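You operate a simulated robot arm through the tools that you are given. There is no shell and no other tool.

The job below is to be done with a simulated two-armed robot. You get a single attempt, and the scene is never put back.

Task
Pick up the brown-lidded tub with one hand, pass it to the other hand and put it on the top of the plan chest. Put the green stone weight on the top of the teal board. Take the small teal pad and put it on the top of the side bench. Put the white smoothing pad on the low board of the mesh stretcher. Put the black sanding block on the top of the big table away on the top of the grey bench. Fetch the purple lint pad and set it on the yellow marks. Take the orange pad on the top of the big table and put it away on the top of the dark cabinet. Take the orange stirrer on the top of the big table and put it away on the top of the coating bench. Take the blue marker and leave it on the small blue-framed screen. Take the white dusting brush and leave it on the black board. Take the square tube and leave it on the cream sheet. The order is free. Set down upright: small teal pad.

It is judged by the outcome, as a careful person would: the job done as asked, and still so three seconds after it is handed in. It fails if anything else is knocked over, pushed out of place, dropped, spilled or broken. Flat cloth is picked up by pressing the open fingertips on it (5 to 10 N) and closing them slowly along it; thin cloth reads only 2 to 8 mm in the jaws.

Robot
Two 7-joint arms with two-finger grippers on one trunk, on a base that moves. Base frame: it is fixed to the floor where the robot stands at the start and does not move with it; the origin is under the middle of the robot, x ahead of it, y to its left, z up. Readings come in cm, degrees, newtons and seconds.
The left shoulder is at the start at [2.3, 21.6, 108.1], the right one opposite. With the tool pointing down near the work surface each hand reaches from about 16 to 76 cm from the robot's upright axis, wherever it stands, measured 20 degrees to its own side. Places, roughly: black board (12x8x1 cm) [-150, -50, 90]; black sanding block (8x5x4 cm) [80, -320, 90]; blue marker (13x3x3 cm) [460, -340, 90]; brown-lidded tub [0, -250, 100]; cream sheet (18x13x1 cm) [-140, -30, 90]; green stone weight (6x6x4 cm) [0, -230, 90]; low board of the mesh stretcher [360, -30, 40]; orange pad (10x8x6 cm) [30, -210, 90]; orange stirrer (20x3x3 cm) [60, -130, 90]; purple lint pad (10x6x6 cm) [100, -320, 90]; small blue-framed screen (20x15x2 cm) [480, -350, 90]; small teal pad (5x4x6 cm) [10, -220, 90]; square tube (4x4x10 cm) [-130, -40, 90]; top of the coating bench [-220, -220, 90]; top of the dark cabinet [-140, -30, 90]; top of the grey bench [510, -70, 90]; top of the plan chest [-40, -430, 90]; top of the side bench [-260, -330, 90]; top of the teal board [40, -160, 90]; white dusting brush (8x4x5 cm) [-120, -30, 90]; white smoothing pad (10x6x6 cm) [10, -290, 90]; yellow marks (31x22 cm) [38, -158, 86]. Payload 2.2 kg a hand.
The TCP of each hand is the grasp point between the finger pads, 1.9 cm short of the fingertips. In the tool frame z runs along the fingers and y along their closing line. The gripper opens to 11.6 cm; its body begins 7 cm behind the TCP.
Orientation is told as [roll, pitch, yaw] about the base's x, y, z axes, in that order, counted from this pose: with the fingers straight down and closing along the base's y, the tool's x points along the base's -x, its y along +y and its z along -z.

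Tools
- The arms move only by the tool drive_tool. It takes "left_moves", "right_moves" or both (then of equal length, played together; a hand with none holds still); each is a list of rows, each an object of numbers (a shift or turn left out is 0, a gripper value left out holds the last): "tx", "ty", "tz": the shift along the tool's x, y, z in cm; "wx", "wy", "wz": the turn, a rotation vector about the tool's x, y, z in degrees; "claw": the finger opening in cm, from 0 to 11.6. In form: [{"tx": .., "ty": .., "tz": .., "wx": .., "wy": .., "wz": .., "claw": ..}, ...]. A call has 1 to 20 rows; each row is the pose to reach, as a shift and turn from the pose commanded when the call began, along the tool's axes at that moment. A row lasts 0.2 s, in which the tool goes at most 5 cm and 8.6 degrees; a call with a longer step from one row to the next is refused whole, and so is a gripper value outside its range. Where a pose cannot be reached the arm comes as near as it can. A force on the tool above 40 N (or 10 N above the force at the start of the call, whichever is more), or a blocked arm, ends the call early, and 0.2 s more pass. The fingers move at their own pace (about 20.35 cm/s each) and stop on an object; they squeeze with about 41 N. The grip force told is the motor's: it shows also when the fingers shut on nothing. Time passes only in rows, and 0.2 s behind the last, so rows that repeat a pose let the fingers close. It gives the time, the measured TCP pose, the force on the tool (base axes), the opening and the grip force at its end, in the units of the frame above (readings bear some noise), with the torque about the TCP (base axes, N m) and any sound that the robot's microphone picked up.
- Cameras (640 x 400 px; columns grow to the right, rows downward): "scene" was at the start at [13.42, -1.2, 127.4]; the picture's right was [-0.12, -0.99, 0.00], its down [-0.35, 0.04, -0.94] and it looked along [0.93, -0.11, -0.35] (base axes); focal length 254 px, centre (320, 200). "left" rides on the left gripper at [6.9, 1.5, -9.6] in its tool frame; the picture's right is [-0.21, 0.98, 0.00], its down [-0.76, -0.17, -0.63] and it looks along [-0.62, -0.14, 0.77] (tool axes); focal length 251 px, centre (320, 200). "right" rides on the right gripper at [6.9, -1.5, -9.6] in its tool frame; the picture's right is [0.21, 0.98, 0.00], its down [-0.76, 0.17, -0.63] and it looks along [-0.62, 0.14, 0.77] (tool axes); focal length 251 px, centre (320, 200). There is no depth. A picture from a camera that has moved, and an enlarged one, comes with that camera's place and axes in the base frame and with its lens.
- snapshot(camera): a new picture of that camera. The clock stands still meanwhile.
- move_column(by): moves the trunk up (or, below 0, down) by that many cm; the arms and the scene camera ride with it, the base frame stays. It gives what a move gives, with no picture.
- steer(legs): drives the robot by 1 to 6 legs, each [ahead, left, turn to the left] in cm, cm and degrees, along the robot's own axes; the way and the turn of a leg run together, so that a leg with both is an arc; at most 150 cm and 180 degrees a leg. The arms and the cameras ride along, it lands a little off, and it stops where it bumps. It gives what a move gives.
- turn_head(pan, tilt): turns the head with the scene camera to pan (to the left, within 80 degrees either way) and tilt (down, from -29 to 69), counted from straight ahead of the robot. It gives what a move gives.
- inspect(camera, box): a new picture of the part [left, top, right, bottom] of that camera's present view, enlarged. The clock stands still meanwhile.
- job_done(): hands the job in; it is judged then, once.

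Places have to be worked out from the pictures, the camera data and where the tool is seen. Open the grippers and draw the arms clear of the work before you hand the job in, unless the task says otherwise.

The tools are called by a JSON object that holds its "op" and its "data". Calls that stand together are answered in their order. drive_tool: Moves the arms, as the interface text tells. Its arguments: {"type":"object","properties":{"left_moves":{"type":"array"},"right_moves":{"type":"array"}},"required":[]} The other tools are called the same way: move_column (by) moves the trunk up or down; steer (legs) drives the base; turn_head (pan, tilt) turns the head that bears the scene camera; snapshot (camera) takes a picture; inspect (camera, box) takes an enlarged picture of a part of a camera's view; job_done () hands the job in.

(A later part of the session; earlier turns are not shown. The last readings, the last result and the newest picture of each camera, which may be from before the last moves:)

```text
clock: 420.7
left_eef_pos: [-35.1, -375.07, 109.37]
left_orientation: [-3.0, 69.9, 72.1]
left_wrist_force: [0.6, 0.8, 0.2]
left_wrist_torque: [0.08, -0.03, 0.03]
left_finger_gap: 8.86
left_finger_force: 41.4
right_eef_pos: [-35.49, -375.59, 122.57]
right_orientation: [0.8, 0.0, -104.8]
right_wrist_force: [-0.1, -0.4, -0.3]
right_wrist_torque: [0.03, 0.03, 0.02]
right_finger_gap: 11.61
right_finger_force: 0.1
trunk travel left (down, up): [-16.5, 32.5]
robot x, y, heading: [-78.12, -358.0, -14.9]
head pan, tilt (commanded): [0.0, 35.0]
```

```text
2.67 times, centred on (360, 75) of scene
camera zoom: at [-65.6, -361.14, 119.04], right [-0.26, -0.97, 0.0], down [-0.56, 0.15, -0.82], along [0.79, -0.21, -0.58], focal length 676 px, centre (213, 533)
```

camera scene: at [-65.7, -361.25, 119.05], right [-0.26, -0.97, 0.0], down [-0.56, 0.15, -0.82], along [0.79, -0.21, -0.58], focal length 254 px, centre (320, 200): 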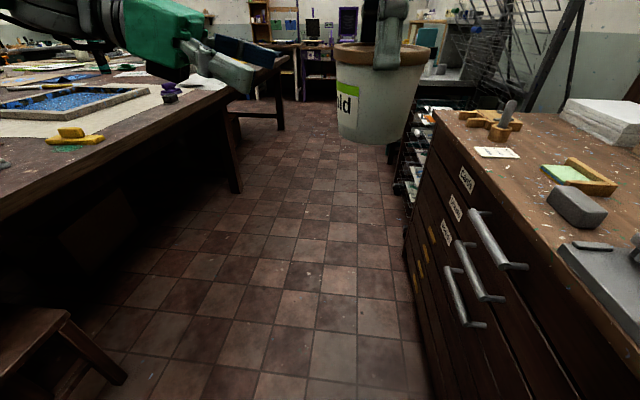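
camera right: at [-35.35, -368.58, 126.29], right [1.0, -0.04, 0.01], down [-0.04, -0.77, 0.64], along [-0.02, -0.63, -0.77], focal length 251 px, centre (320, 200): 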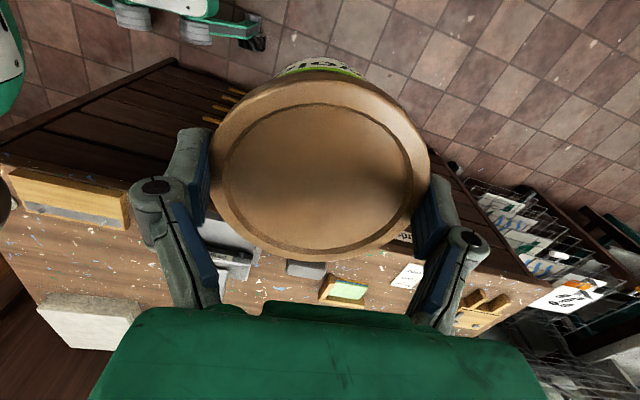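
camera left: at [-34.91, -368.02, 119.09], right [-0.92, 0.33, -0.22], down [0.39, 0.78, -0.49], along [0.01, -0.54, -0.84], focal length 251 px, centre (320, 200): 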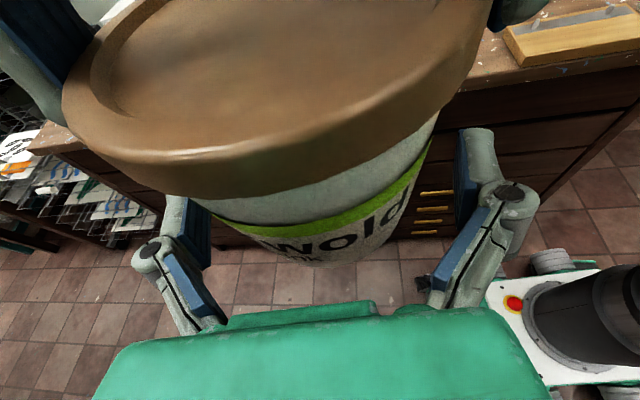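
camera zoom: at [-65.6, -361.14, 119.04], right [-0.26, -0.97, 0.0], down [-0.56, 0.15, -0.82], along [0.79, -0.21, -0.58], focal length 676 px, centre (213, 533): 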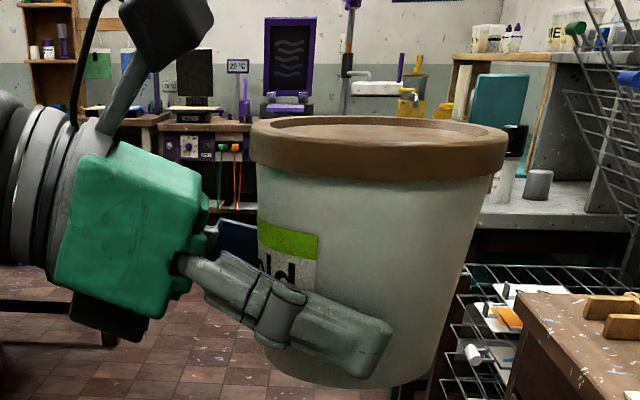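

The hand-over worked; the left hand now holds the tub. I withdraw the right hand up and to the right, turning it back.

{"op": "drive_tool", "data": {"right_moves": [{"tz": -3}, {"tz": -5, "tx": -2}, {"tz": -5, "tx": -5}, {"tz": -5, "tx": -9, "wz": -8}, {"tz": -5, "tx": -12, "wz": -16}, {"tz": -4, "tx": -15, "ty": -1, "wz": -24}, {"tz": -2, "tx": -17, "ty": -2, "wz": -32}, {"tz": 0, "tx": -18, "ty": -3, "wz": -40}, {"tz": 2, "tx": -18, "ty": -4, "wz": -48}, {"tz": 4, "tx": -18, "ty": -5, "wz": -56}, {"tz": 6, "tx": -18, "ty": -6, "wz": -64}, {"tz": 8, "tx": -18, "ty": -7, "wz": -72}, {"tz": 10, "tx": -18, "ty": -8, "wz": -80}, {"tz": 12, "tx": -18, "ty": -9, "wz": -88}, {"tz": 12, "tx": -18, "ty": -9, "wz": -90}]}}

{"op": "snapshot", "data": {"camera": "scene"}}

```text
clock: 423.9
left_eef_pos: [-35.2, -375.23, 109.26]
left_orientation: [-3.1, 69.8, 72.0]
left_wrist_force: [1.1, -0.6, -0.3]
left_wrist_torque: [0.06, -0.01, -0.03]
left_finger_gap: 8.87
left_finger_force: 41.6
right_eef_pos: [-48.87, -390.77, 110.21]
right_orientation: [0.0, -0.7, -14.6]
right_wrist_force: [0.3, -0.1, 0.6]
right_wrist_torque: [-0.02, -0.02, -0.03]
right_finger_gap: 11.6
right_finger_force: 0.1
trunk travel left (down, up): [-16.5, 32.5]
robot x, y, heading: [-78.38, -357.82, -14.8]
head pan, tilt (commanded): [0.0, 35.0]
```

```text
taken
camera scene: at [-65.68, -361.36, 119.05], right [-0.26, -0.97, 0.0], down [-0.56, 0.15, -0.82], along [0.79, -0.21, -0.58], focal length 254 px, centre (320, 200)
```

scene: 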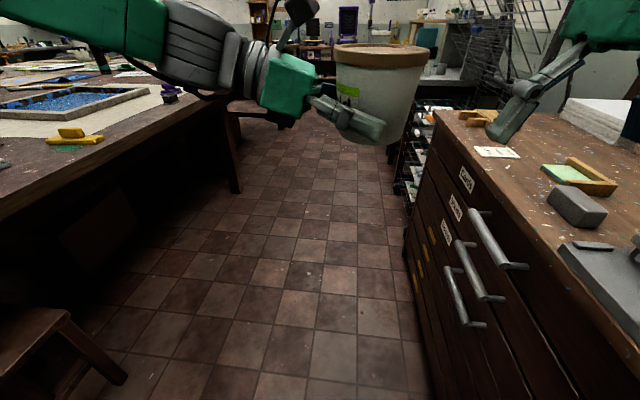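

The tub is safely in the left hand. I look at the chest top closely to choose a spot reachable with this sideways grip.

{"op": "turn_head", "data": {"pan": -70, "tilt": 30}}

{"op": "snapshot", "data": {"camera": "scene"}}

{"op": "turn_head", "data": {"pan": -40, "tilt": 30}}

{"op": "snapshot", "data": {"camera": "scene"}}

{"op": "snapshot", "data": {"camera": "right"}}

```text
clock: 425.3
left_eef_pos: [-35.18, -375.14, 109.42]
left_orientation: [-3.0, 69.7, 72.1]
left_wrist_force: [-0.1, 0.8, 0.3]
left_wrist_torque: [0.07, 0.0, -0.02]
left_finger_gap: 8.83
left_finger_force: 41.1
right_eef_pos: [-48.73, -390.85, 110.31]
right_orientation: [0.0, -0.8, -14.8]
right_wrist_force: [0.4, 0.3, -0.3]
right_wrist_torque: [0.03, 0.0, -0.01]
right_finger_gap: 11.58
right_finger_force: 0.0
trunk travel left (down, up): [-16.5, 32.5]
robot x, y, heading: [-78.21, -357.6, -14.7]
head pan, tilt (commanded): [-70.0, 30.0]
```

```text
taken
camera scene: at [-73.38, -368.13, 119.84], right [-1.0, -0.09, 0.0], down [-0.05, 0.5, -0.86], along [0.08, -0.86, -0.5], focal length 254 px, centre (320, 200)
```

scene: 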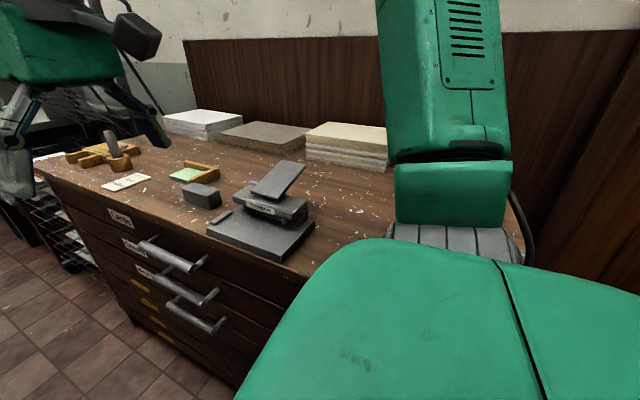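

```text
clock: 426.2
left_eef_pos: [-35.17, -375.23, 109.26]
left_orientation: [-3.0, 69.8, 71.9]
left_wrist_force: [-0.2, 0.2, 0.4]
left_wrist_torque: [0.07, -0.01, 0.04]
left_finger_gap: 8.87
left_finger_force: 41.2
right_eef_pos: [-48.8, -390.87, 110.25]
right_orientation: [0.0, -0.8, -14.7]
right_wrist_force: [0.1, -0.8, -0.5]
right_wrist_torque: [0.0, 0.0, 0.02]
right_finger_gap: 11.62
right_finger_force: 0.1
trunk travel left (down, up): [-16.5, 32.5]
robot x, y, heading: [-78.5, -358.06, -14.8]
head pan, tilt (commanded): [-40.0, 30.0]
```

```text
taken
camera scene: at [-69.0, -366.52, 119.83], right [-0.82, -0.58, 0.0], down [-0.29, 0.41, -0.86], along [0.5, -0.71, -0.5], focal length 254 px, centre (320, 200)
```

scene: 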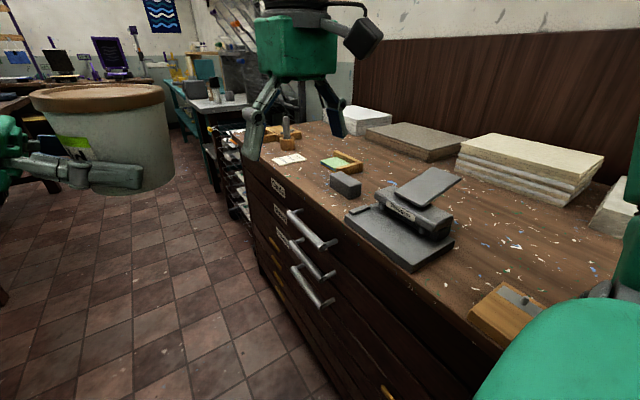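

```text
taken
camera right: at [-56.01, -390.52, 119.9], right [0.04, 1.0, 0.0], down [0.77, -0.03, 0.64], along [0.64, -0.03, -0.77], focal length 251 px, centre (320, 200)
```

right: 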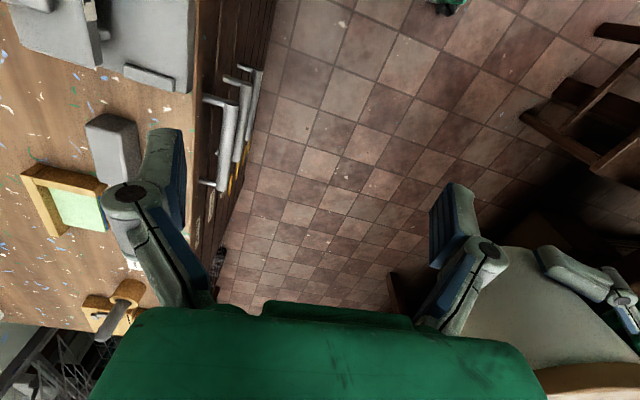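

A good free area lies right of the press (around A≈414, B≈50). I test whether the left arm can reach 10 cm further forward in this sideways pose.

{"op": "drive_tool", "data": {"left_moves": [{"ty": -2.5}, {"ty": -5}, {"ty": -7.5}, {"ty": -10}, {"ty": -10}]}}

{"op": "drive_tool", "data": {"left_moves": [{"tx": -3}, {"tx": -6}, {"tx": -9}, {"tx": -12}, {"tx": -12}]}}

```text
clock: 427.4
left_eef_pos: [-25.58, -378.07, 109.77]
left_orientation: [-3.0, 69.9, 71.8]
left_wrist_force: [-0.8, 0.1, -5.8]
left_wrist_torque: [0.08, 0.0, 0.01]
left_finger_gap: 8.85
left_finger_force: 41.0
right_eef_pos: [-48.89, -390.94, 110.3]
right_orientation: [-0.1, -0.8, -14.9]
right_wrist_force: [-0.3, 0.1, -0.6]
right_wrist_torque: [0.02, -0.02, 0.01]
right_finger_gap: 11.57
right_finger_force: 0.0
trunk travel left (down, up): [-16.5, 32.5]
robot x, y, heading: [-78.13, -357.54, -14.9]
head pan, tilt (commanded): [-40.0, 30.0]
```

```text
clock: 428.6
left_eef_pos: [-24.39, -373.88, 98.39]
left_orientation: [-3.1, 69.8, 71.9]
left_wrist_force: [-0.9, 0.8, -5.8]
left_wrist_torque: [0.07, -0.02, -0.03]
left_finger_gap: 8.84
left_finger_force: 41.0
right_eef_pos: [-48.85, -390.79, 110.34]
right_orientation: [0.0, -0.8, -14.8]
right_wrist_force: [0.1, -0.4, -0.3]
right_wrist_torque: [0.01, 0.0, 0.01]
right_finger_gap: 11.59
right_finger_force: 0.1
trunk travel left (down, up): [-16.5, 32.5]
robot x, y, heading: [-78.25, -357.68, -14.6]
head pan, tilt (commanded): [-40.0, 30.0]
```

Reach is fine. I lift the tub again, drive 25 cm forward and turn right 110° so the tub hovers over the free area of the chest.

{"op": "drive_tool", "data": {"left_moves": [{"tx": 4}, {"tx": 8}, {"tx": 12}, {"tx": 15}, {"tx": 15}], "right_moves": [{"tx": 3, "ty": -1}, {"tx": 5, "ty": -2}, {"tx": 5, "ty": -2, "tz": -2}, {"tx": 5, "ty": -2, "tz": -4}, {"tx": 5, "ty": -2, "tz": -4}]}}

{"op": "steer", "data": {"legs": [[24, 0, 0], [0, 0, -60], [0, 0, 0]]}}

{"op": "turn_head", "data": {"pan": -20, "tilt": 30}}

{"op": "snapshot", "data": {"camera": "scene"}}

```text
clock: 429.8
left_eef_pos: [-25.86, -378.93, 112.32]
left_orientation: [-2.7, 69.8, 72.3]
left_wrist_force: [-0.1, -0.4, -5.9]
left_wrist_torque: [0.07, -0.01, -0.01]
left_finger_gap: 8.84
left_finger_force: 41.2
right_eef_pos: [-53.87, -391.53, 114.16]
right_orientation: [0.1, -0.7, -14.9]
right_wrist_force: [0.3, 0.1, -0.1]
right_wrist_torque: [-0.01, 0.0, 0.02]
right_finger_gap: 11.59
right_finger_force: 0.0
trunk travel left (down, up): [-16.5, 32.5]
robot x, y, heading: [-78.52, -357.6, -14.8]
head pan, tilt (commanded): [-40.0, 30.0]
```

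```text
clock: 434.6
left_eef_pos: [-46.63, -419.87, 112.25]
left_orientation: [-3.0, 69.9, 12.3]
left_wrist_force: [0.9, -0.2, -5.5]
left_wrist_torque: [0.05, -0.09, 0.0]
left_finger_gap: 8.8
left_finger_force: 41.4
right_eef_pos: [-71.68, -402.08, 114.17]
right_orientation: [0.0, -0.9, -74.5]
right_wrist_force: [0.0, -0.4, -0.3]
right_wrist_torque: [-0.01, 0.01, 0.04]
right_finger_gap: 11.62
right_finger_force: 0.0
trunk travel left (down, up): [-16.5, 32.5]
robot x, y, heading: [-54.81, -363.91, -74.8]
head pan, tilt (commanded): [-40.0, 30.0]
```

```text
clock: 435.4
left_eef_pos: [-46.49, -419.52, 112.52]
left_orientation: [-3.4, 69.8, 11.9]
left_wrist_force: [0.6, -0.1, -5.1]
left_wrist_torque: [-0.01, -0.06, -0.03]
left_finger_gap: 8.84
left_finger_force: 41.0
right_eef_pos: [-71.74, -401.79, 114.33]
right_orientation: [-0.2, -0.9, -74.5]
right_wrist_force: [-0.2, -0.4, -0.4]
right_wrist_torque: [-0.02, -0.01, -0.01]
right_finger_gap: 11.63
right_finger_force: 0.1
trunk travel left (down, up): [-16.5, 32.5]
robot x, y, heading: [-54.42, -364.05, -74.4]
head pan, tilt (commanded): [-20.0, 30.0]
```

```text
taken
camera scene: at [-54.59, -377.31, 119.82], right [-1.0, 0.08, 0.0], down [0.04, 0.5, -0.86], along [-0.07, -0.86, -0.5], focal length 254 px, centre (320, 200)
```

scene: 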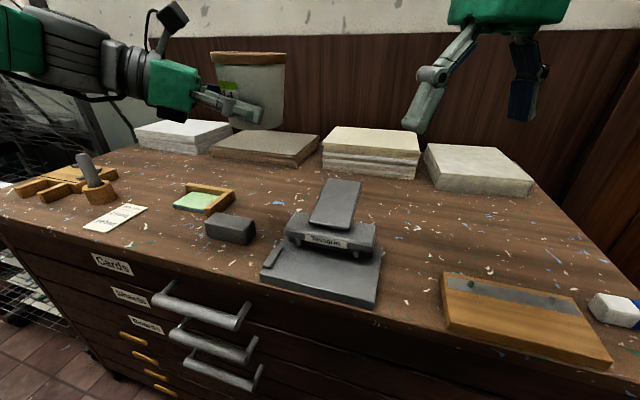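

Clear view: the free area is right of the press at about A≈423, B≈54. I turn right another 43° and move 2 cm forward, leaving the palm side clear of the press lever.

{"op": "steer", "data": {"legs": [[0, 0, -43.5], [2, 0, 0], [0, 0, 0], [0, 0, 0]]}}

{"op": "turn_head", "data": {"pan": 15, "tilt": 35}}

{"op": "snapshot", "data": {"camera": "scene"}}

{"op": "snapshot", "data": {"camera": "left"}}

```text
clock: 438.9
left_eef_pos: [-89.65, -410.8, 112.42]
left_orientation: [-3.2, 69.7, -33.3]
left_wrist_force: [-1.1, -0.7, -6.3]
left_wrist_torque: [0.01, -0.06, 0.04]
left_finger_gap: 8.8
left_finger_force: 41.0
right_eef_pos: [-94.55, -380.49, 114.21]
right_orientation: [-0.1, -0.9, -119.7]
right_wrist_force: [0.3, 0.8, -0.4]
right_wrist_torque: [0.05, -0.01, 0.0]
right_finger_gap: 11.6
right_finger_force: 0.1
trunk travel left (down, up): [-16.5, 32.5]
robot x, y, heading: [-55.88, -365.87, -119.6]
head pan, tilt (commanded): [-20.0, 30.0]
```

```text
clock: 439.9
left_eef_pos: [-89.35, -410.62, 112.48]
left_orientation: [-3.8, 69.8, -33.8]
left_wrist_force: [-0.4, 0.2, -5.4]
left_wrist_torque: [-0.07, -0.07, 0.0]
left_finger_gap: 8.8
left_finger_force: 40.0
right_eef_pos: [-94.27, -380.15, 114.37]
right_orientation: [-0.1, -1.1, -119.8]
right_wrist_force: [-0.7, 0.0, 0.2]
right_wrist_torque: [-0.01, 0.02, -0.03]
right_finger_gap: 11.63
right_finger_force: 0.1
trunk travel left (down, up): [-16.5, 32.5]
robot x, y, heading: [-55.84, -365.46, -119.9]
head pan, tilt (commanded): [15.0, 35.0]
```

```text
taken
camera scene: at [-60.43, -378.03, 119.05], right [-0.97, 0.26, 0.0], down [0.15, 0.56, -0.82], along [-0.21, -0.79, -0.58], focal length 254 px, centre (320, 200)
```

scene: 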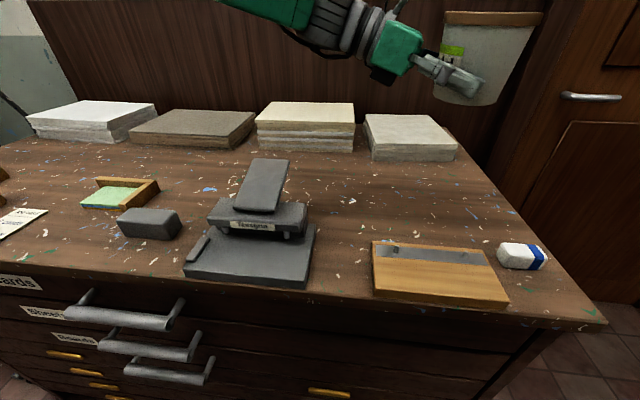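

```text
taken
camera left: at [-82.7, -412.27, 122.35], right [0.55, 0.8, -0.22], down [0.65, -0.58, -0.49], along [-0.52, 0.13, -0.84], focal length 251 px, centre (320, 200)
```

left: 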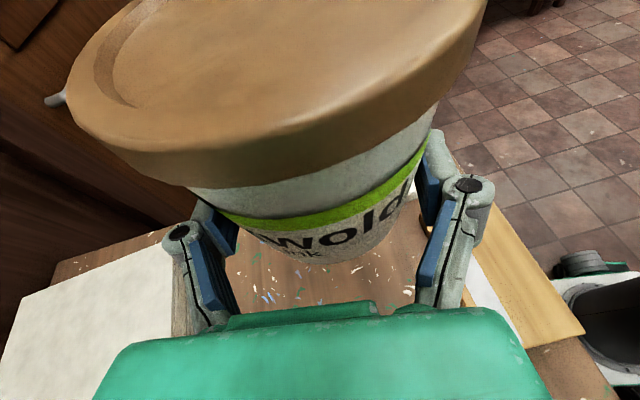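

The tub hangs over the free area. I move it 4.5 cm further back (clear of the lever) and lower it to about 5 cm above the chest.

{"op": "drive_tool", "data": {"left_moves": [{"tx": 0, "ty": -2.2, "tz": 0}, {"tx": -0.1, "ty": -4.5, "tz": 0}, {"tx": -3.2, "ty": -4.4, "tz": 1.1}, {"tx": -6.3, "ty": -4.3, "tz": 2.3}, {"tx": -9.4, "ty": -4.3, "tz": 3.4}, {"tx": -12.5, "ty": -4.2, "tz": 4.6}, {"tx": -15.5, "ty": -4.1, "tz": 5.7}, {"tx": -15.5, "ty": -4.1, "tz": 5.7}]}}

{"op": "snapshot", "data": {"camera": "scene"}}

{"op": "snapshot", "data": {"camera": "left"}}

```text
clock: 441.7
left_eef_pos: [-91.41, -414.26, 96.41]
left_orientation: [-4.0, 69.8, -34.0]
left_wrist_force: [-0.6, 0.4, -4.7]
left_wrist_torque: [-0.06, -0.02, 0.03]
left_finger_gap: 8.79
left_finger_force: 41.3
right_eef_pos: [-94.4, -380.04, 114.48]
right_orientation: [-0.1, -1.1, -119.8]
right_wrist_force: [0.7, 0.4, -0.4]
right_wrist_torque: [-0.01, -0.02, 0.0]
right_finger_gap: 11.61
right_finger_force: 0.1
trunk travel left (down, up): [-16.5, 32.5]
robot x, y, heading: [-55.44, -365.44, -120.0]
head pan, tilt (commanded): [15.0, 35.0]
```

```text
taken
camera scene: at [-60.41, -378.01, 119.05], right [-0.97, 0.26, 0.0], down [0.15, 0.56, -0.82], along [-0.21, -0.79, -0.58], focal length 254 px, centre (320, 200)
```

scene: 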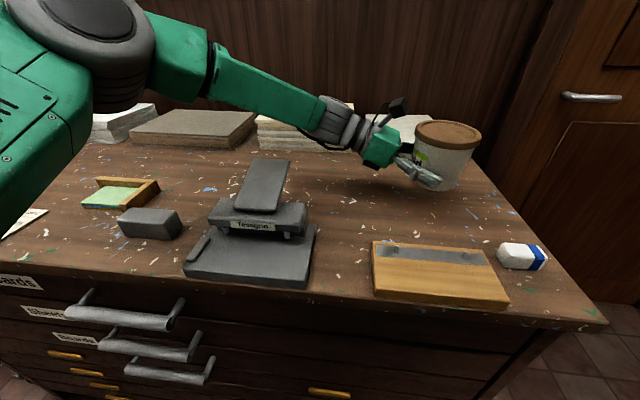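

```text
taken
camera left: at [-84.72, -416.0, 106.16], right [0.55, 0.8, -0.22], down [0.65, -0.58, -0.49], along [-0.52, 0.12, -0.84], focal length 251 px, centre (320, 200)
```

left: 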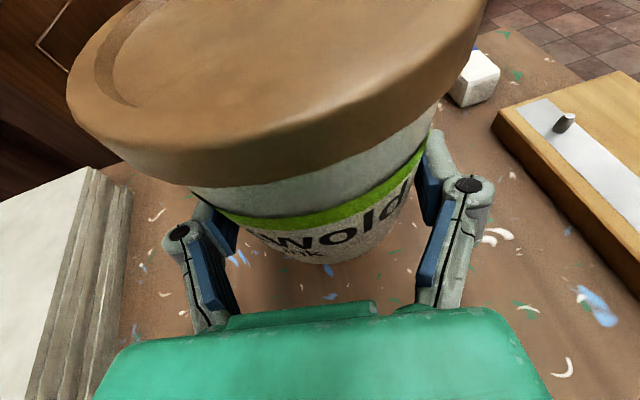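

Clear of the lever; the far finger is a bit near the paper stack, so I pull back 1.5 cm and lower to just above contact.

{"op": "drive_tool", "data": {"left_moves": [{"ty": 0.8}, {"ty": 1.5}, {"tx": -1.5, "ty": 1.5, "tz": 0.5}, {"tx": -2.8, "ty": 1.6, "tz": 1}, {"tx": -3.7, "ty": 1.6, "tz": 1.3}, {"tx": -3.7, "ty": 1.6, "tz": 1.3}]}}

{"op": "inspect", "data": {"camera": "scene", "box": [340, 90, 500, 220]}}

{"op": "snapshot", "data": {"camera": "left"}}

```text
clock: 443.1
left_eef_pos: [-90.88, -413.18, 92.28]
left_orientation: [-3.9, 69.8, -33.9]
left_wrist_force: [0.2, 0.4, -5.4]
left_wrist_torque: [-0.06, -0.07, 0.04]
left_finger_gap: 8.79
left_finger_force: 41.4
right_eef_pos: [-94.23, -380.17, 114.56]
right_orientation: [-0.1, -1.1, -119.8]
right_wrist_force: [-0.8, 0.0, 0.3]
right_wrist_torque: [-0.01, 0.02, -0.03]
right_finger_gap: 11.62
right_finger_force: 0.1
trunk travel left (down, up): [-16.5, 32.5]
robot x, y, heading: [-55.96, -365.72, -119.8]
head pan, tilt (commanded): [15.0, 35.0]
```

```text
3.08 times, centred on (420, 155) of scene
camera zoom: at [-60.43, -378.03, 119.05], right [-0.97, 0.26, 0.0], down [0.15, 0.56, -0.82], along [-0.21, -0.79, -0.58], focal length 780 px, centre (12, 338)
```

zoom: 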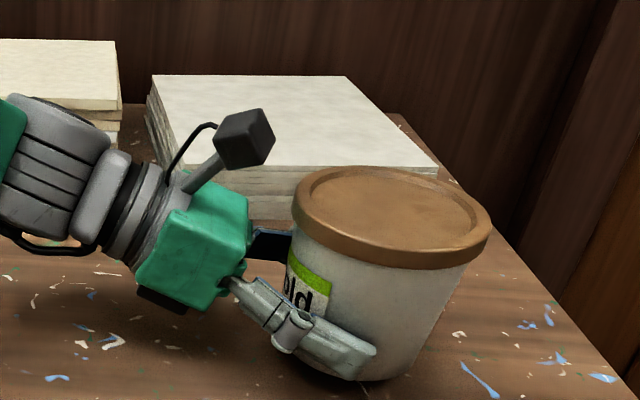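

```text
taken
camera left: at [-84.15, -414.76, 101.93], right [0.55, 0.8, -0.22], down [0.65, -0.58, -0.49], along [-0.52, 0.12, -0.84], focal length 251 px, centre (320, 200)
```

left: 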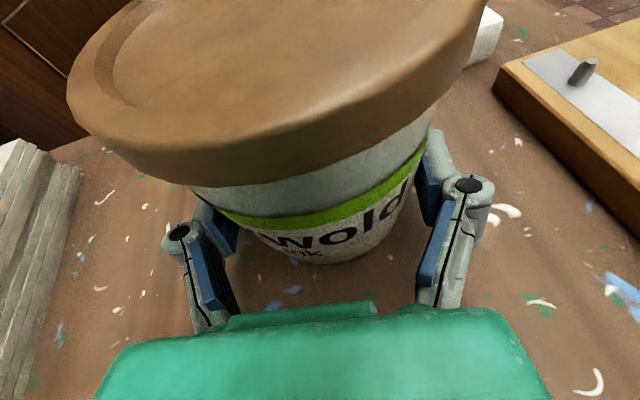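

Good clearance all around. I lower slowly to contact.

{"op": "drive_tool", "data": {"left_moves": [{"tx": -0.3, "tz": 0.1}, {"tx": -0.6, "tz": 0.2}, {"tx": -0.8, "tz": 0.3}, {"tx": -0.8, "tz": 0.3}]}}

```text
clock: 444.1
left_eef_pos: [-90.84, -413.12, 91.47]
left_orientation: [-3.8, 69.8, -33.8]
left_wrist_force: [-0.2, 0.3, -5.1]
left_wrist_torque: [-0.05, -0.07, 0.03]
left_finger_gap: 8.79
left_finger_force: 40.8
right_eef_pos: [-94.41, -380.09, 114.4]
right_orientation: [-0.1, -1.1, -119.8]
right_wrist_force: [0.4, -0.2, 0.0]
right_wrist_torque: [-0.01, 0.02, -0.01]
right_finger_gap: 11.6
right_finger_force: 0.1
trunk travel left (down, up): [-16.5, 32.5]
robot x, y, heading: [-56.01, -365.59, -119.5]
head pan, tilt (commanded): [15.0, 35.0]
```

{"op": "drive_tool", "data": {"left_moves": [{"tx": -0.3, "tz": 0.1}, {"tx": -0.5, "tz": 0.2}, {"tx": -0.6, "tz": 0.2}, {"tx": -0.6, "tz": 0.2}]}}

{"op": "inspect", "data": {"camera": "scene", "box": [380, 110, 500, 210]}}

```text
clock: 445.1
left_eef_pos: [-90.86, -413.16, 90.85]
left_orientation: [-3.8, 69.8, -33.8]
left_wrist_force: [-0.8, -0.4, -4.9]
left_wrist_torque: [-0.02, -0.05, 0.01]
left_finger_gap: 8.79
left_finger_force: 40.7
right_eef_pos: [-94.26, -380.21, 114.54]
right_orientation: [-0.1, -1.1, -119.8]
right_wrist_force: [0.0, 0.3, -0.2]
right_wrist_torque: [0.01, 0.0, 0.01]
right_finger_gap: 11.63
right_finger_force: 0.1
trunk travel left (down, up): [-16.5, 32.5]
robot x, y, heading: [-55.49, -366.0, -119.9]
head pan, tilt (commanded): [15.0, 35.0]
```

```text
4.00 times, centred on (440, 160) of scene
camera zoom: at [-60.44, -378.05, 119.05], right [-0.97, 0.26, 0.0], down [0.15, 0.56, -0.82], along [-0.21, -0.79, -0.58], focal length 1014 px, centre (-160, 360)
```

zoom: 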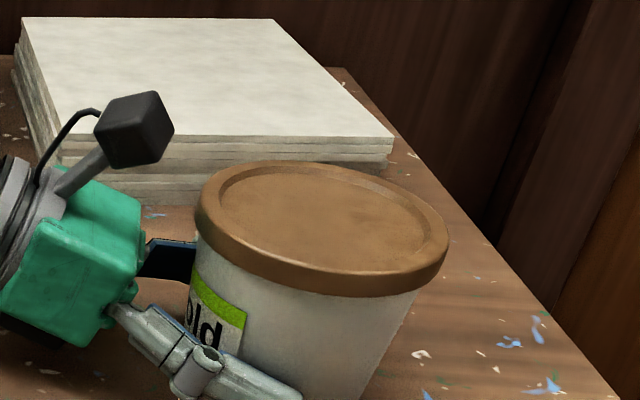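

{"op": "drive_tool", "data": {"left_moves": [{"tx": -0.3, "tz": 0.1}, {"tx": -0.5, "tz": 0.2}, {"tx": -0.7, "tz": 0.25}, {"tx": -0.7, "tz": 0.25}]}}

```text
clock: 446.1
left_eef_pos: [-90.81, -413.15, 90.43]
left_orientation: [-4.9, 70.1, -34.6]
left_wrist_force: [4.4, -8.2, 27.0]
left_wrist_torque: [0.23, 0.1, -0.17]
left_finger_gap: 8.74
left_finger_force: 41.1
right_eef_pos: [-93.97, -380.2, 114.55]
right_orientation: [-0.2, -1.1, -119.8]
right_wrist_force: [-0.8, 0.4, 0.6]
right_wrist_torque: [-0.04, -0.01, -0.02]
right_finger_gap: 11.59
right_finger_force: 0.1
trunk travel left (down, up): [-16.5, 32.5]
robot x, y, heading: [-56.05, -365.45, -120.0]
head pan, tilt (commanded): [15.0, 35.0]
```

Contact. I ease off a little and open slowly.

{"op": "drive_tool", "data": {"left_moves": [{"tx": 0.2, "tz": -0.1}, {"tx": 0.2, "tz": -0.1, "claw": 9.1}, {"tx": 0.2, "tz": -0.1, "claw": 9.4}, {"tx": 0.2, "tz": -0.1, "claw": 9.8}, {"tx": 0.2, "tz": -0.1, "claw": 10.3}, {"tx": 0.2, "tz": -0.1, "claw": 10.3}]}}

{"op": "inspect", "data": {"camera": "scene", "box": [340, 90, 500, 220]}}

{"op": "snapshot", "data": {"camera": "left"}}

```text
clock: 447.5
left_eef_pos: [-90.85, -413.15, 90.32]
left_orientation: [-3.9, 69.9, -33.9]
left_wrist_force: [-0.8, -0.4, -0.2]
left_wrist_torque: [-0.02, 0.02, 0.01]
left_finger_gap: 10.29
left_finger_force: 0.0
right_eef_pos: [-94.3, -380.13, 114.41]
right_orientation: [-0.2, -1.0, -119.7]
right_wrist_force: [0.2, 0.2, -0.1]
right_wrist_torque: [-0.03, 0.01, -0.04]
right_finger_gap: 11.6
right_finger_force: 0.1
trunk travel left (down, up): [-16.5, 32.5]
robot x, y, heading: [-55.63, -365.97, -119.7]
head pan, tilt (commanded): [15.0, 35.0]
```

```text
3.08 times, centred on (420, 155) of scene
camera zoom: at [-60.42, -377.97, 119.06], right [-0.97, 0.26, 0.0], down [0.15, 0.56, -0.82], along [-0.21, -0.79, -0.58], focal length 780 px, centre (12, 338)
```

zoom: 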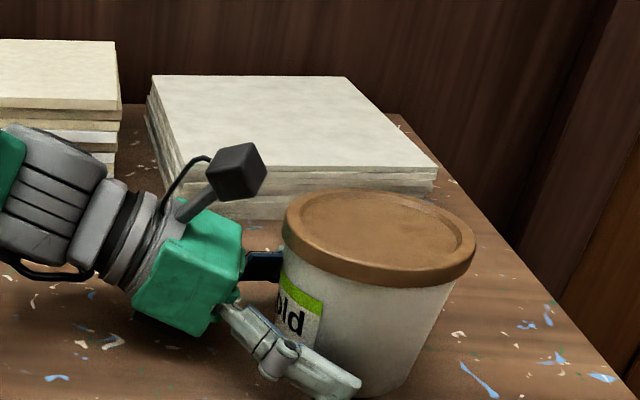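

```text
taken
camera left: at [-84.13, -414.86, 99.96], right [0.55, 0.8, -0.22], down [0.65, -0.58, -0.49], along [-0.52, 0.12, -0.84], focal length 251 px, centre (320, 200)
```

left: 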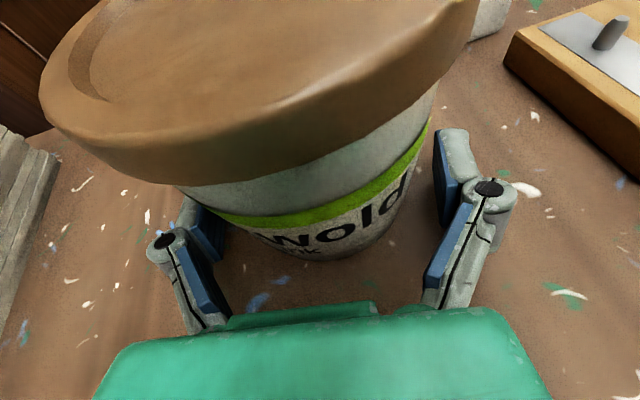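

The tub stands on the chest. I open a bit more and withdraw along the finger direction.

{"op": "drive_tool", "data": {"left_moves": [{"claw": 11}, {"claw": 11}, {"tz": -2}, {"tz": -4}, {"tz": -6}, {"tz": -8}, {"tz": -11}, {"tz": -14}, {"tz": -17}, {"tz": -17}]}}

{"op": "snapshot", "data": {"camera": "scene"}}

```text
clock: 449.7
left_eef_pos: [-76.53, -420.84, 96.38]
left_orientation: [-3.9, 69.9, -33.8]
left_wrist_force: [-0.7, -0.2, -1.0]
left_wrist_torque: [0.01, -0.01, -0.01]
left_finger_gap: 10.97
left_finger_force: 0.1
right_eef_pos: [-94.23, -380.11, 114.5]
right_orientation: [-0.1, -1.1, -119.8]
right_wrist_force: [-0.6, 0.0, 0.8]
right_wrist_torque: [0.03, 0.0, 0.01]
right_finger_gap: 11.58
right_finger_force: 0.0
trunk travel left (down, up): [-16.5, 32.5]
robot x, y, heading: [-55.7, -366.04, -120.0]
head pan, tilt (commanded): [15.0, 35.0]
```

```text
taken
camera scene: at [-60.26, -378.08, 119.05], right [-0.97, 0.26, 0.0], down [0.15, 0.56, -0.82], along [-0.21, -0.79, -0.58], focal length 254 px, centre (320, 200)
```

scene: 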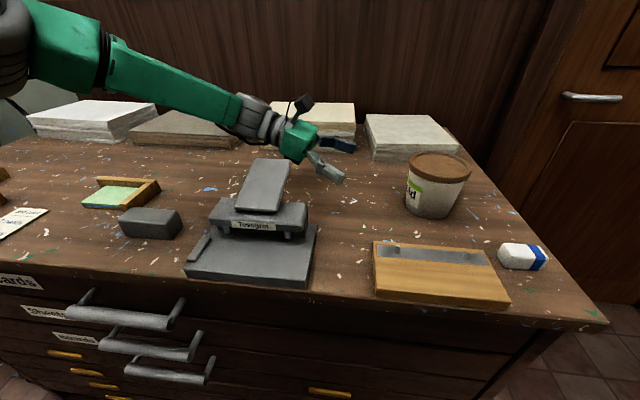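

The tub stands upright on the plan chest. I raise the left hand straight up, then undo its tilt and turn.

{"op": "drive_tool", "data": {"left_moves": [{"tx": 3.5, "tz": -1.3}, {"tx": 7, "tz": -2.6}, {"tx": 10.5, "tz": -3.9}, {"tx": 14, "tz": -5.2}, {"tx": 16, "tz": -5.9}, {"tx": 16, "tz": -5.9}]}}

{"op": "drive_tool", "data": {"left_moves": [{"wy": -8, "ty": 1.5}, {"wy": -16, "ty": 3}, {"wy": -24, "ty": 4.5}, {"wy": -32, "ty": 6}, {"wy": -40, "ty": 7.5}, {"wy": -48, "ty": 9}, {"wy": -56, "ty": 10.5}, {"wy": -64, "ty": 12}, {"wy": -70, "ty": 13}, {"wy": -70, "ty": 13}]}}

{"op": "drive_tool", "data": {"left_moves": [{"wz": 8}, {"wz": 16}, {"wz": 24}, {"wz": 32}, {"wz": 40}, {"wz": 48}, {"wz": 56}, {"wz": 64}, {"wz": 72}, {"wz": 80}, {"wz": 86}, {"wz": 86}]}}

{"op": "snapshot", "data": {"camera": "scene"}}

```text
clock: 451.1
left_eef_pos: [-76.86, -420.7, 113.29]
left_orientation: [-3.8, 70.0, -33.8]
left_wrist_force: [0.0, 0.0, 0.1]
left_wrist_torque: [-0.03, 0.0, 0.01]
left_finger_gap: 11.0
left_finger_force: 0.1
right_eef_pos: [-94.33, -380.13, 114.46]
right_orientation: [0.1, -1.1, -119.9]
right_wrist_force: [0.2, -0.6, 0.5]
right_wrist_torque: [-0.01, -0.02, -0.03]
right_finger_gap: 11.61
right_finger_force: 0.0
trunk travel left (down, up): [-16.5, 32.5]
robot x, y, heading: [-55.71, -365.54, -120.0]
head pan, tilt (commanded): [15.0, 35.0]
```

```text
clock: 453.3
left_eef_pos: [-70.12, -409.35, 112.81]
left_orientation: [-1.2, -0.1, -30.2]
left_wrist_force: [0.6, 0.0, 0.1]
left_wrist_torque: [0.06, 0.0, 0.01]
left_finger_gap: 11.0
left_finger_force: 0.1
right_eef_pos: [-94.34, -380.25, 114.54]
right_orientation: [-0.1, -1.1, -119.7]
right_wrist_force: [0.2, 0.1, 0.6]
right_wrist_torque: [-0.01, 0.02, 0.01]
right_finger_gap: 11.61
right_finger_force: 0.0
trunk travel left (down, up): [-16.5, 32.5]
robot x, y, heading: [-55.86, -365.68, -119.8]
head pan, tilt (commanded): [15.0, 35.0]
```

```text
clock: 455.9
left_eef_pos: [-70.02, -409.55, 112.75]
left_orientation: [0.0, -1.3, -116.3]
left_wrist_force: [-0.8, 0.4, -0.5]
left_wrist_torque: [-0.02, 0.02, 0.04]
left_finger_gap: 11.0
left_finger_force: 0.1
right_eef_pos: [-94.31, -379.97, 114.46]
right_orientation: [-0.1, -1.1, -119.8]
right_wrist_force: [-0.1, 0.0, -0.5]
right_wrist_torque: [0.02, -0.03, 0.0]
right_finger_gap: 11.57
right_finger_force: 0.0
trunk travel left (down, up): [-16.5, 32.5]
robot x, y, heading: [-55.57, -365.75, -119.8]
head pan, tilt (commanded): [15.0, 35.0]
```

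```text
taken
camera scene: at [-60.37, -377.86, 119.07], right [-0.97, 0.26, 0.0], down [0.15, 0.56, -0.82], along [-0.21, -0.79, -0.58], focal length 254 px, centre (320, 200)
```

scene: 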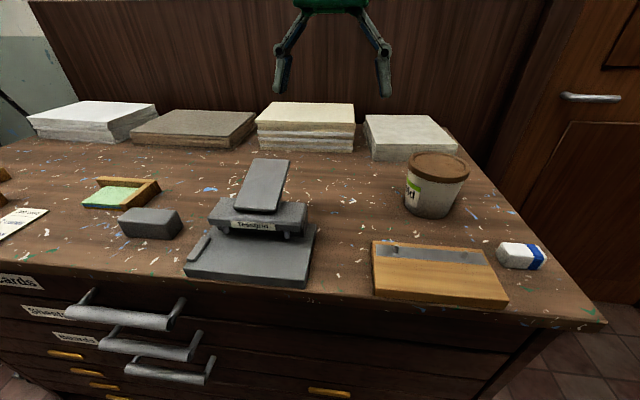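

Tub done. Next the purple lint pad: I back away from the chest and drive along the corridor to the table's end.

{"op": "steer", "data": {"legs": [[-8, 0, 0], [0, 0, 114.5], [110, 0, 0], [0, 0, 0]]}}

{"op": "turn_head", "data": {"pan": 60, "tilt": 25}}

{"op": "snapshot", "data": {"camera": "scene"}}

{"op": "turn_head", "data": {"pan": 0, "tilt": 25}}

{"op": "snapshot", "data": {"camera": "scene"}}

```text
clock: 467.3
left_eef_pos: [104.33, -367.37, 112.76]
left_orientation: [0.1, -1.4, -2.8]
left_wrist_force: [0.2, 0.2, -0.5]
left_wrist_torque: [-0.02, -0.04, -0.03]
left_finger_gap: 10.97
left_finger_force: 0.1
right_eef_pos: [87.07, -401.1, 114.52]
right_orientation: [-0.1, -1.1, -6.4]
right_wrist_force: [0.9, 1.0, -0.4]
right_wrist_torque: [0.01, 0.0, 0.04]
right_finger_gap: 11.59
right_finger_force: 0.1
trunk travel left (down, up): [-16.5, 32.5]
robot x, y, heading: [58.14, -371.52, -6.5]
head pan, tilt (commanded): [15.0, 35.0]
```

```text
clock: 468.4
left_eef_pos: [104.18, -367.16, 112.81]
left_orientation: [0.0, -1.4, -2.8]
left_wrist_force: [-1.3, -0.2, 0.4]
left_wrist_torque: [-0.01, 0.0, -0.03]
left_finger_gap: 11.01
left_finger_force: 0.2
right_eef_pos: [86.88, -401.1, 114.55]
right_orientation: [-0.1, -1.2, -6.4]
right_wrist_force: [-0.2, 0.2, -0.3]
right_wrist_torque: [0.02, 0.0, 0.0]
right_finger_gap: 11.6
right_finger_force: 0.0
trunk travel left (down, up): [-16.5, 32.5]
robot x, y, heading: [58.49, -371.66, -6.6]
head pan, tilt (commanded): [60.0, 25.0]
```

```text
taken
camera scene: at [68.16, -364.94, 120.67], right [0.8, -0.59, 0.0], down [-0.25, -0.34, -0.91], along [0.54, 0.73, -0.42], focal length 254 px, centre (320, 200)
```

scene: 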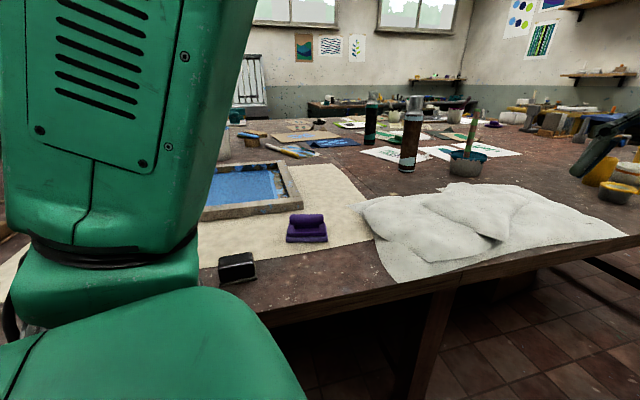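

```text
clock: 469.7
left_eef_pos: [104.1, -367.18, 112.86]
left_orientation: [0.1, -1.5, -2.7]
left_wrist_force: [0.4, 0.0, 0.2]
left_wrist_torque: [0.02, 0.02, 0.0]
left_finger_gap: 11.02
left_finger_force: 0.1
right_eef_pos: [87.01, -401.02, 114.51]
right_orientation: [-0.1, -1.1, -6.4]
right_wrist_force: [1.3, -0.5, -0.4]
right_wrist_torque: [-0.01, 0.03, 0.02]
right_finger_gap: 11.61
right_finger_force: 0.0
trunk travel left (down, up): [-16.5, 32.5]
robot x, y, heading: [58.79, -371.93, -6.4]
head pan, tilt (commanded): [0.0, 25.0]
```

```text
taken
camera scene: at [71.85, -373.38, 120.64], right [-0.11, -0.99, 0.0], down [-0.42, 0.05, -0.91], along [0.9, -0.1, -0.42], focal length 254 px, centre (320, 200)
```

scene: 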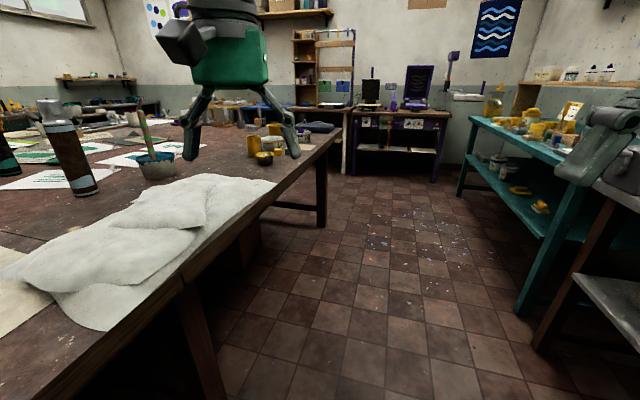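

The purple pad ≈(95.9,-321.9) and black block ≈(78.6,-323.3) lie near the table's end edge. I turn left to face them.

{"op": "steer", "data": {"legs": [[0, 0, 77.4], [0, 0, 0], [0, 0, 0]]}}

{"op": "turn_head", "data": {"pan": 0, "tilt": 35}}

{"op": "snapshot", "data": {"camera": "scene"}}

{"op": "snapshot", "data": {"camera": "right"}}

```text
clock: 474.1
left_eef_pos: [63.52, -326.01, 112.88]
left_orientation: [0.0, -1.4, 75.7]
left_wrist_force: [-0.1, 0.0, -0.3]
left_wrist_torque: [0.01, 0.01, 0.0]
left_finger_gap: 11.01
left_finger_force: 0.0
right_eef_pos: [93.16, -349.79, 114.54]
right_orientation: [-0.1, -1.2, 72.0]
right_wrist_force: [-0.2, 0.1, 1.0]
right_wrist_torque: [0.0, 0.03, -0.04]
right_finger_gap: 11.62
right_finger_force: 0.0
trunk travel left (down, up): [-16.5, 32.5]
robot x, y, heading: [58.35, -371.65, 72.1]
head pan, tilt (commanded): [0.0, 25.0]
```

```text
clock: 474.8
left_eef_pos: [63.29, -326.12, 113.02]
left_orientation: [-0.2, -1.5, 75.7]
left_wrist_force: [-0.1, 0.5, 0.2]
left_wrist_torque: [0.0, -0.01, 0.02]
left_finger_gap: 11.02
left_finger_force: 0.1
right_eef_pos: [93.03, -350.05, 114.56]
right_orientation: [-0.2, -1.4, 72.0]
right_wrist_force: [0.4, -0.2, -0.3]
right_wrist_torque: [-0.01, 0.0, 0.0]
right_finger_gap: 11.62
right_finger_force: 0.0
trunk travel left (down, up): [-16.5, 32.5]
robot x, y, heading: [58.94, -371.37, 72.1]
head pan, tilt (commanded): [0.0, 35.0]
```

```text
taken
camera scene: at [62.77, -359.45, 119.07], right [0.95, -0.31, 0.0], down [-0.18, -0.55, -0.82], along [0.25, 0.78, -0.58], focal length 254 px, centre (320, 200)
```

scene: 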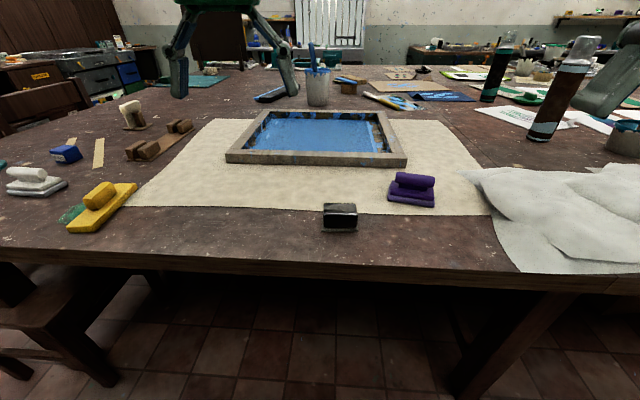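

```text
taken
camera right: at [92.11, -357.22, 124.16], right [-1.0, 0.1, -0.01], down [0.07, 0.76, 0.65], along [0.07, 0.65, -0.76], focal length 251 px, centre (320, 200)
```

right: 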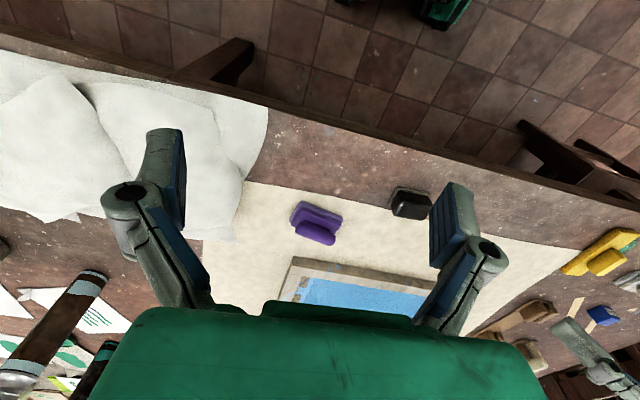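

All three remaining pads are in view. I enlarge the purple pad for its pose.

{"op": "inspect", "data": {"camera": "scene", "box": [320, 150, 480, 250]}}

{"op": "inspect", "data": {"camera": "right", "box": [260, 170, 420, 270]}}

```text
4.00 times, centred on (400, 200) of scene
camera zoom: at [62.77, -359.45, 119.07], right [0.95, -0.31, 0.0], down [-0.18, -0.55, -0.82], along [0.25, 0.78, -0.58], focal length 1014 px, centre (0, 200)
```

zoom: 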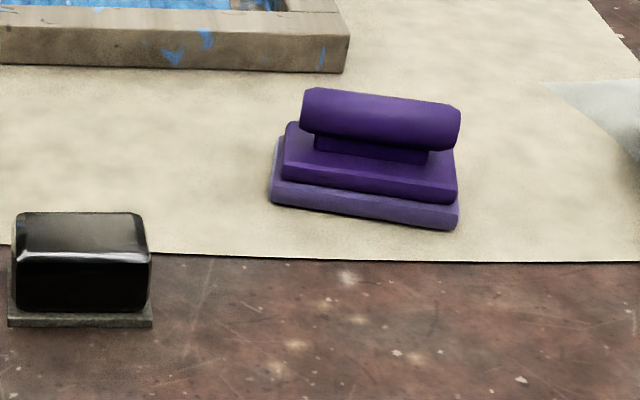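

```text
4.00 times, centred on (340, 220) of right
camera zoom: at [92.11, -357.22, 124.16], right [-1.0, 0.1, -0.01], down [0.07, 0.76, 0.65], along [0.07, 0.65, -0.76], focal length 1006 px, centre (240, 120)
```

zoom: 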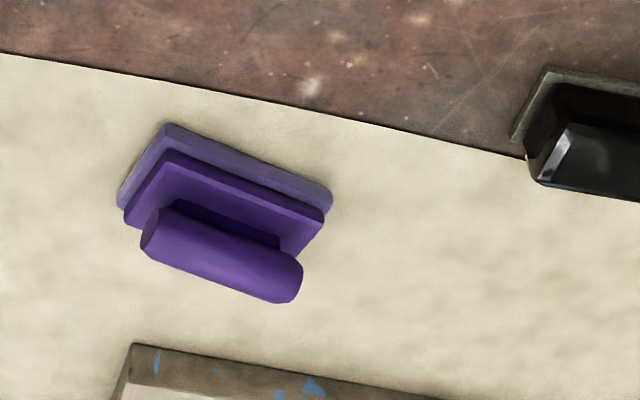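

Handle centre ≈(97.1,-319.9, z≈90.5), axis at -32°. I bring the right hand above it with the closing line along the handle (yaw 57.5°).

{"op": "drive_tool", "data": {"right_moves": [{"tx": -4.5, "ty": 0.8, "wy": 0.6}, {"tx": -9, "ty": 1.6, "wy": 1.3}, {"tx": -13.5, "ty": 2.4, "wy": 1.3, "wz": 3}, {"tx": -18, "ty": 3.2, "wy": 1.3, "wz": 6}, {"tx": -22.5, "ty": 4, "wy": 1.3, "wz": 9}, {"tx": -27, "ty": 4.9, "wy": 1.3, "wz": 12}, {"tx": -29.9, "ty": 5.4, "wy": 1.3, "wz": 14.5}, {"tx": -29.9, "ty": 5.4, "tz": 4, "wy": 1.3, "wz": 14.5}, {"tx": -29.9, "ty": 5.4, "tz": 8, "wy": 1.3, "wz": 14.5}, {"tx": -29.9, "ty": 5.4, "tz": 11.5, "wy": 1.3, "wz": 14.5}, {"tx": -29.9, "ty": 5.4, "tz": 11.5, "wy": 1.3, "wz": 14.5}]}}

{"op": "snapshot", "data": {"camera": "right"}}

```text
clock: 477.2
left_eef_pos: [63.31, -326.24, 113.01]
left_orientation: [0.0, -1.6, 75.6]
left_wrist_force: [0.3, -0.6, -0.3]
left_wrist_torque: [-0.02, -0.01, 0.0]
left_finger_gap: 11.0
left_finger_force: 0.1
right_eef_pos: [97.46, -319.19, 103.74]
right_orientation: [0.0, -0.1, 57.6]
right_wrist_force: [-0.1, -0.1, -0.5]
right_wrist_torque: [0.02, 0.01, 0.0]
right_finger_gap: 11.59
right_finger_force: 0.1
trunk travel left (down, up): [-16.5, 32.5]
robot x, y, heading: [58.91, -371.77, 72.1]
head pan, tilt (commanded): [0.0, 35.0]
```

```text
taken
camera right: at [95.02, -325.82, 113.4], right [-0.94, 0.34, 0.0], down [0.27, 0.73, 0.63], along [0.22, 0.59, -0.77], focal length 251 px, centre (320, 200)
```

right: 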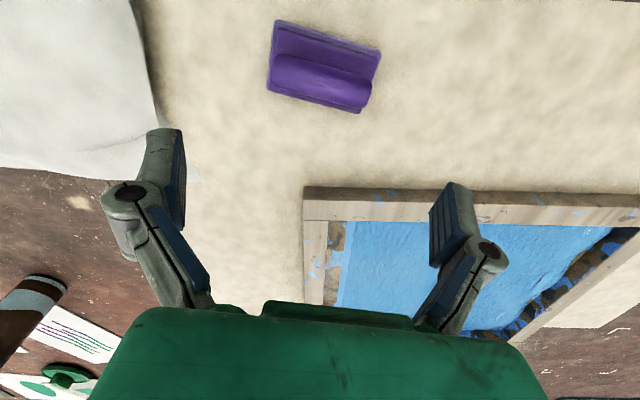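

Correction 1.1 cm backwards; then I descend to the handle.

{"op": "drive_tool", "data": {"right_moves": [{"tx": 0.6, "wz": 1, "tz": 2}, {"tx": 1.15, "wz": 2, "tz": 5}, {"tx": 1.15, "wz": 2, "tz": 8}, {"tx": 1.15, "wz": 2, "tz": 10.5}, {"tx": 1.15, "wz": 2, "tz": 10.5}]}}

{"op": "snapshot", "data": {"camera": "right"}}

{"op": "inspect", "data": {"camera": "scene", "box": [320, 120, 480, 220]}}

```text
clock: 478.4
left_eef_pos: [63.25, -326.2, 112.92]
left_orientation: [-0.1, -1.5, 75.7]
left_wrist_force: [0.8, 0.1, 0.4]
left_wrist_torque: [0.02, -0.01, 0.02]
left_finger_gap: 10.98
left_finger_force: 0.2
right_eef_pos: [96.74, -320.33, 93.29]
right_orientation: [-0.1, 0.1, 55.5]
right_wrist_force: [0.2, -0.5, -0.6]
right_wrist_torque: [-0.01, -0.02, 0.0]
right_finger_gap: 11.62
right_finger_force: 0.1
trunk travel left (down, up): [-16.5, 32.5]
robot x, y, heading: [58.73, -371.64, 71.9]
head pan, tilt (commanded): [0.0, 35.0]
```

```text
taken
camera right: at [93.93, -326.85, 103.1], right [-0.93, 0.38, 0.0], down [0.29, 0.72, 0.63], along [0.24, 0.59, -0.77], focal length 251 px, centre (320, 200)
```

right: 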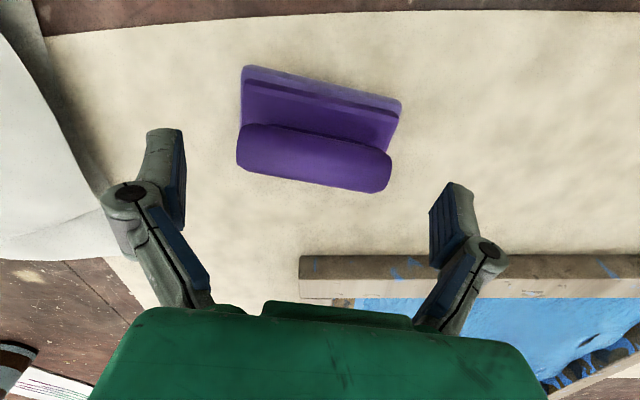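

```text
4.00 times, centred on (400, 170) of scene
camera zoom: at [62.67, -359.25, 119.05], right [0.95, -0.31, 0.0], down [-0.18, -0.55, -0.82], along [0.25, 0.78, -0.58], focal length 1014 px, centre (0, 320)
```

zoom: 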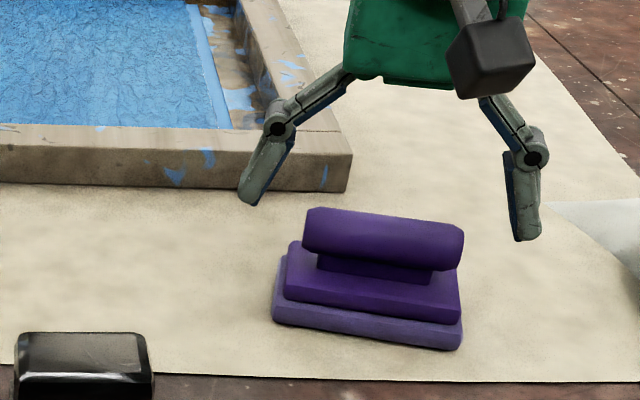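

Centred. I descend 2.4 cm and close on the handle ends.

{"op": "drive_tool", "data": {"right_moves": [{"tz": 1}, {"tz": 1.8}, {"tz": 2.4}, {"tz": 2.4}, {"tz": 2.4, "claw": 10}, {"tz": 2.4, "claw": 8.5}, {"tz": 2.4, "claw": 7}, {"tz": 2.4, "claw": 5.5}, {"tz": 2.4, "claw": 5.5}]}}

{"op": "snapshot", "data": {"camera": "right"}}

```text
clock: 480.4
left_eef_pos: [63.25, -326.15, 113.01]
left_orientation: [-0.1, -1.5, 75.7]
left_wrist_force: [-0.1, 0.0, -0.1]
left_wrist_torque: [0.0, -0.04, 0.03]
left_finger_gap: 11.01
left_finger_force: 0.0
right_eef_pos: [96.47, -320.38, 90.83]
right_orientation: [-0.1, 0.0, 55.5]
right_wrist_force: [0.9, 0.5, 2.5]
right_wrist_torque: [0.0, 0.01, -0.01]
right_finger_gap: 8.12
right_finger_force: 40.9
trunk travel left (down, up): [-16.5, 32.5]
robot x, y, heading: [58.42, -371.72, 72.1]
head pan, tilt (commanded): [0.0, 35.0]
```

```text
taken
camera right: at [93.73, -326.95, 100.58], right [-0.93, 0.38, 0.0], down [0.29, 0.72, 0.63], along [0.24, 0.59, -0.77], focal length 251 px, centre (320, 200)
```

right: 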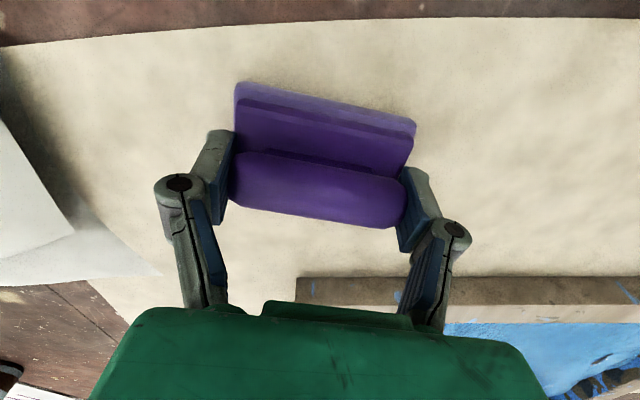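

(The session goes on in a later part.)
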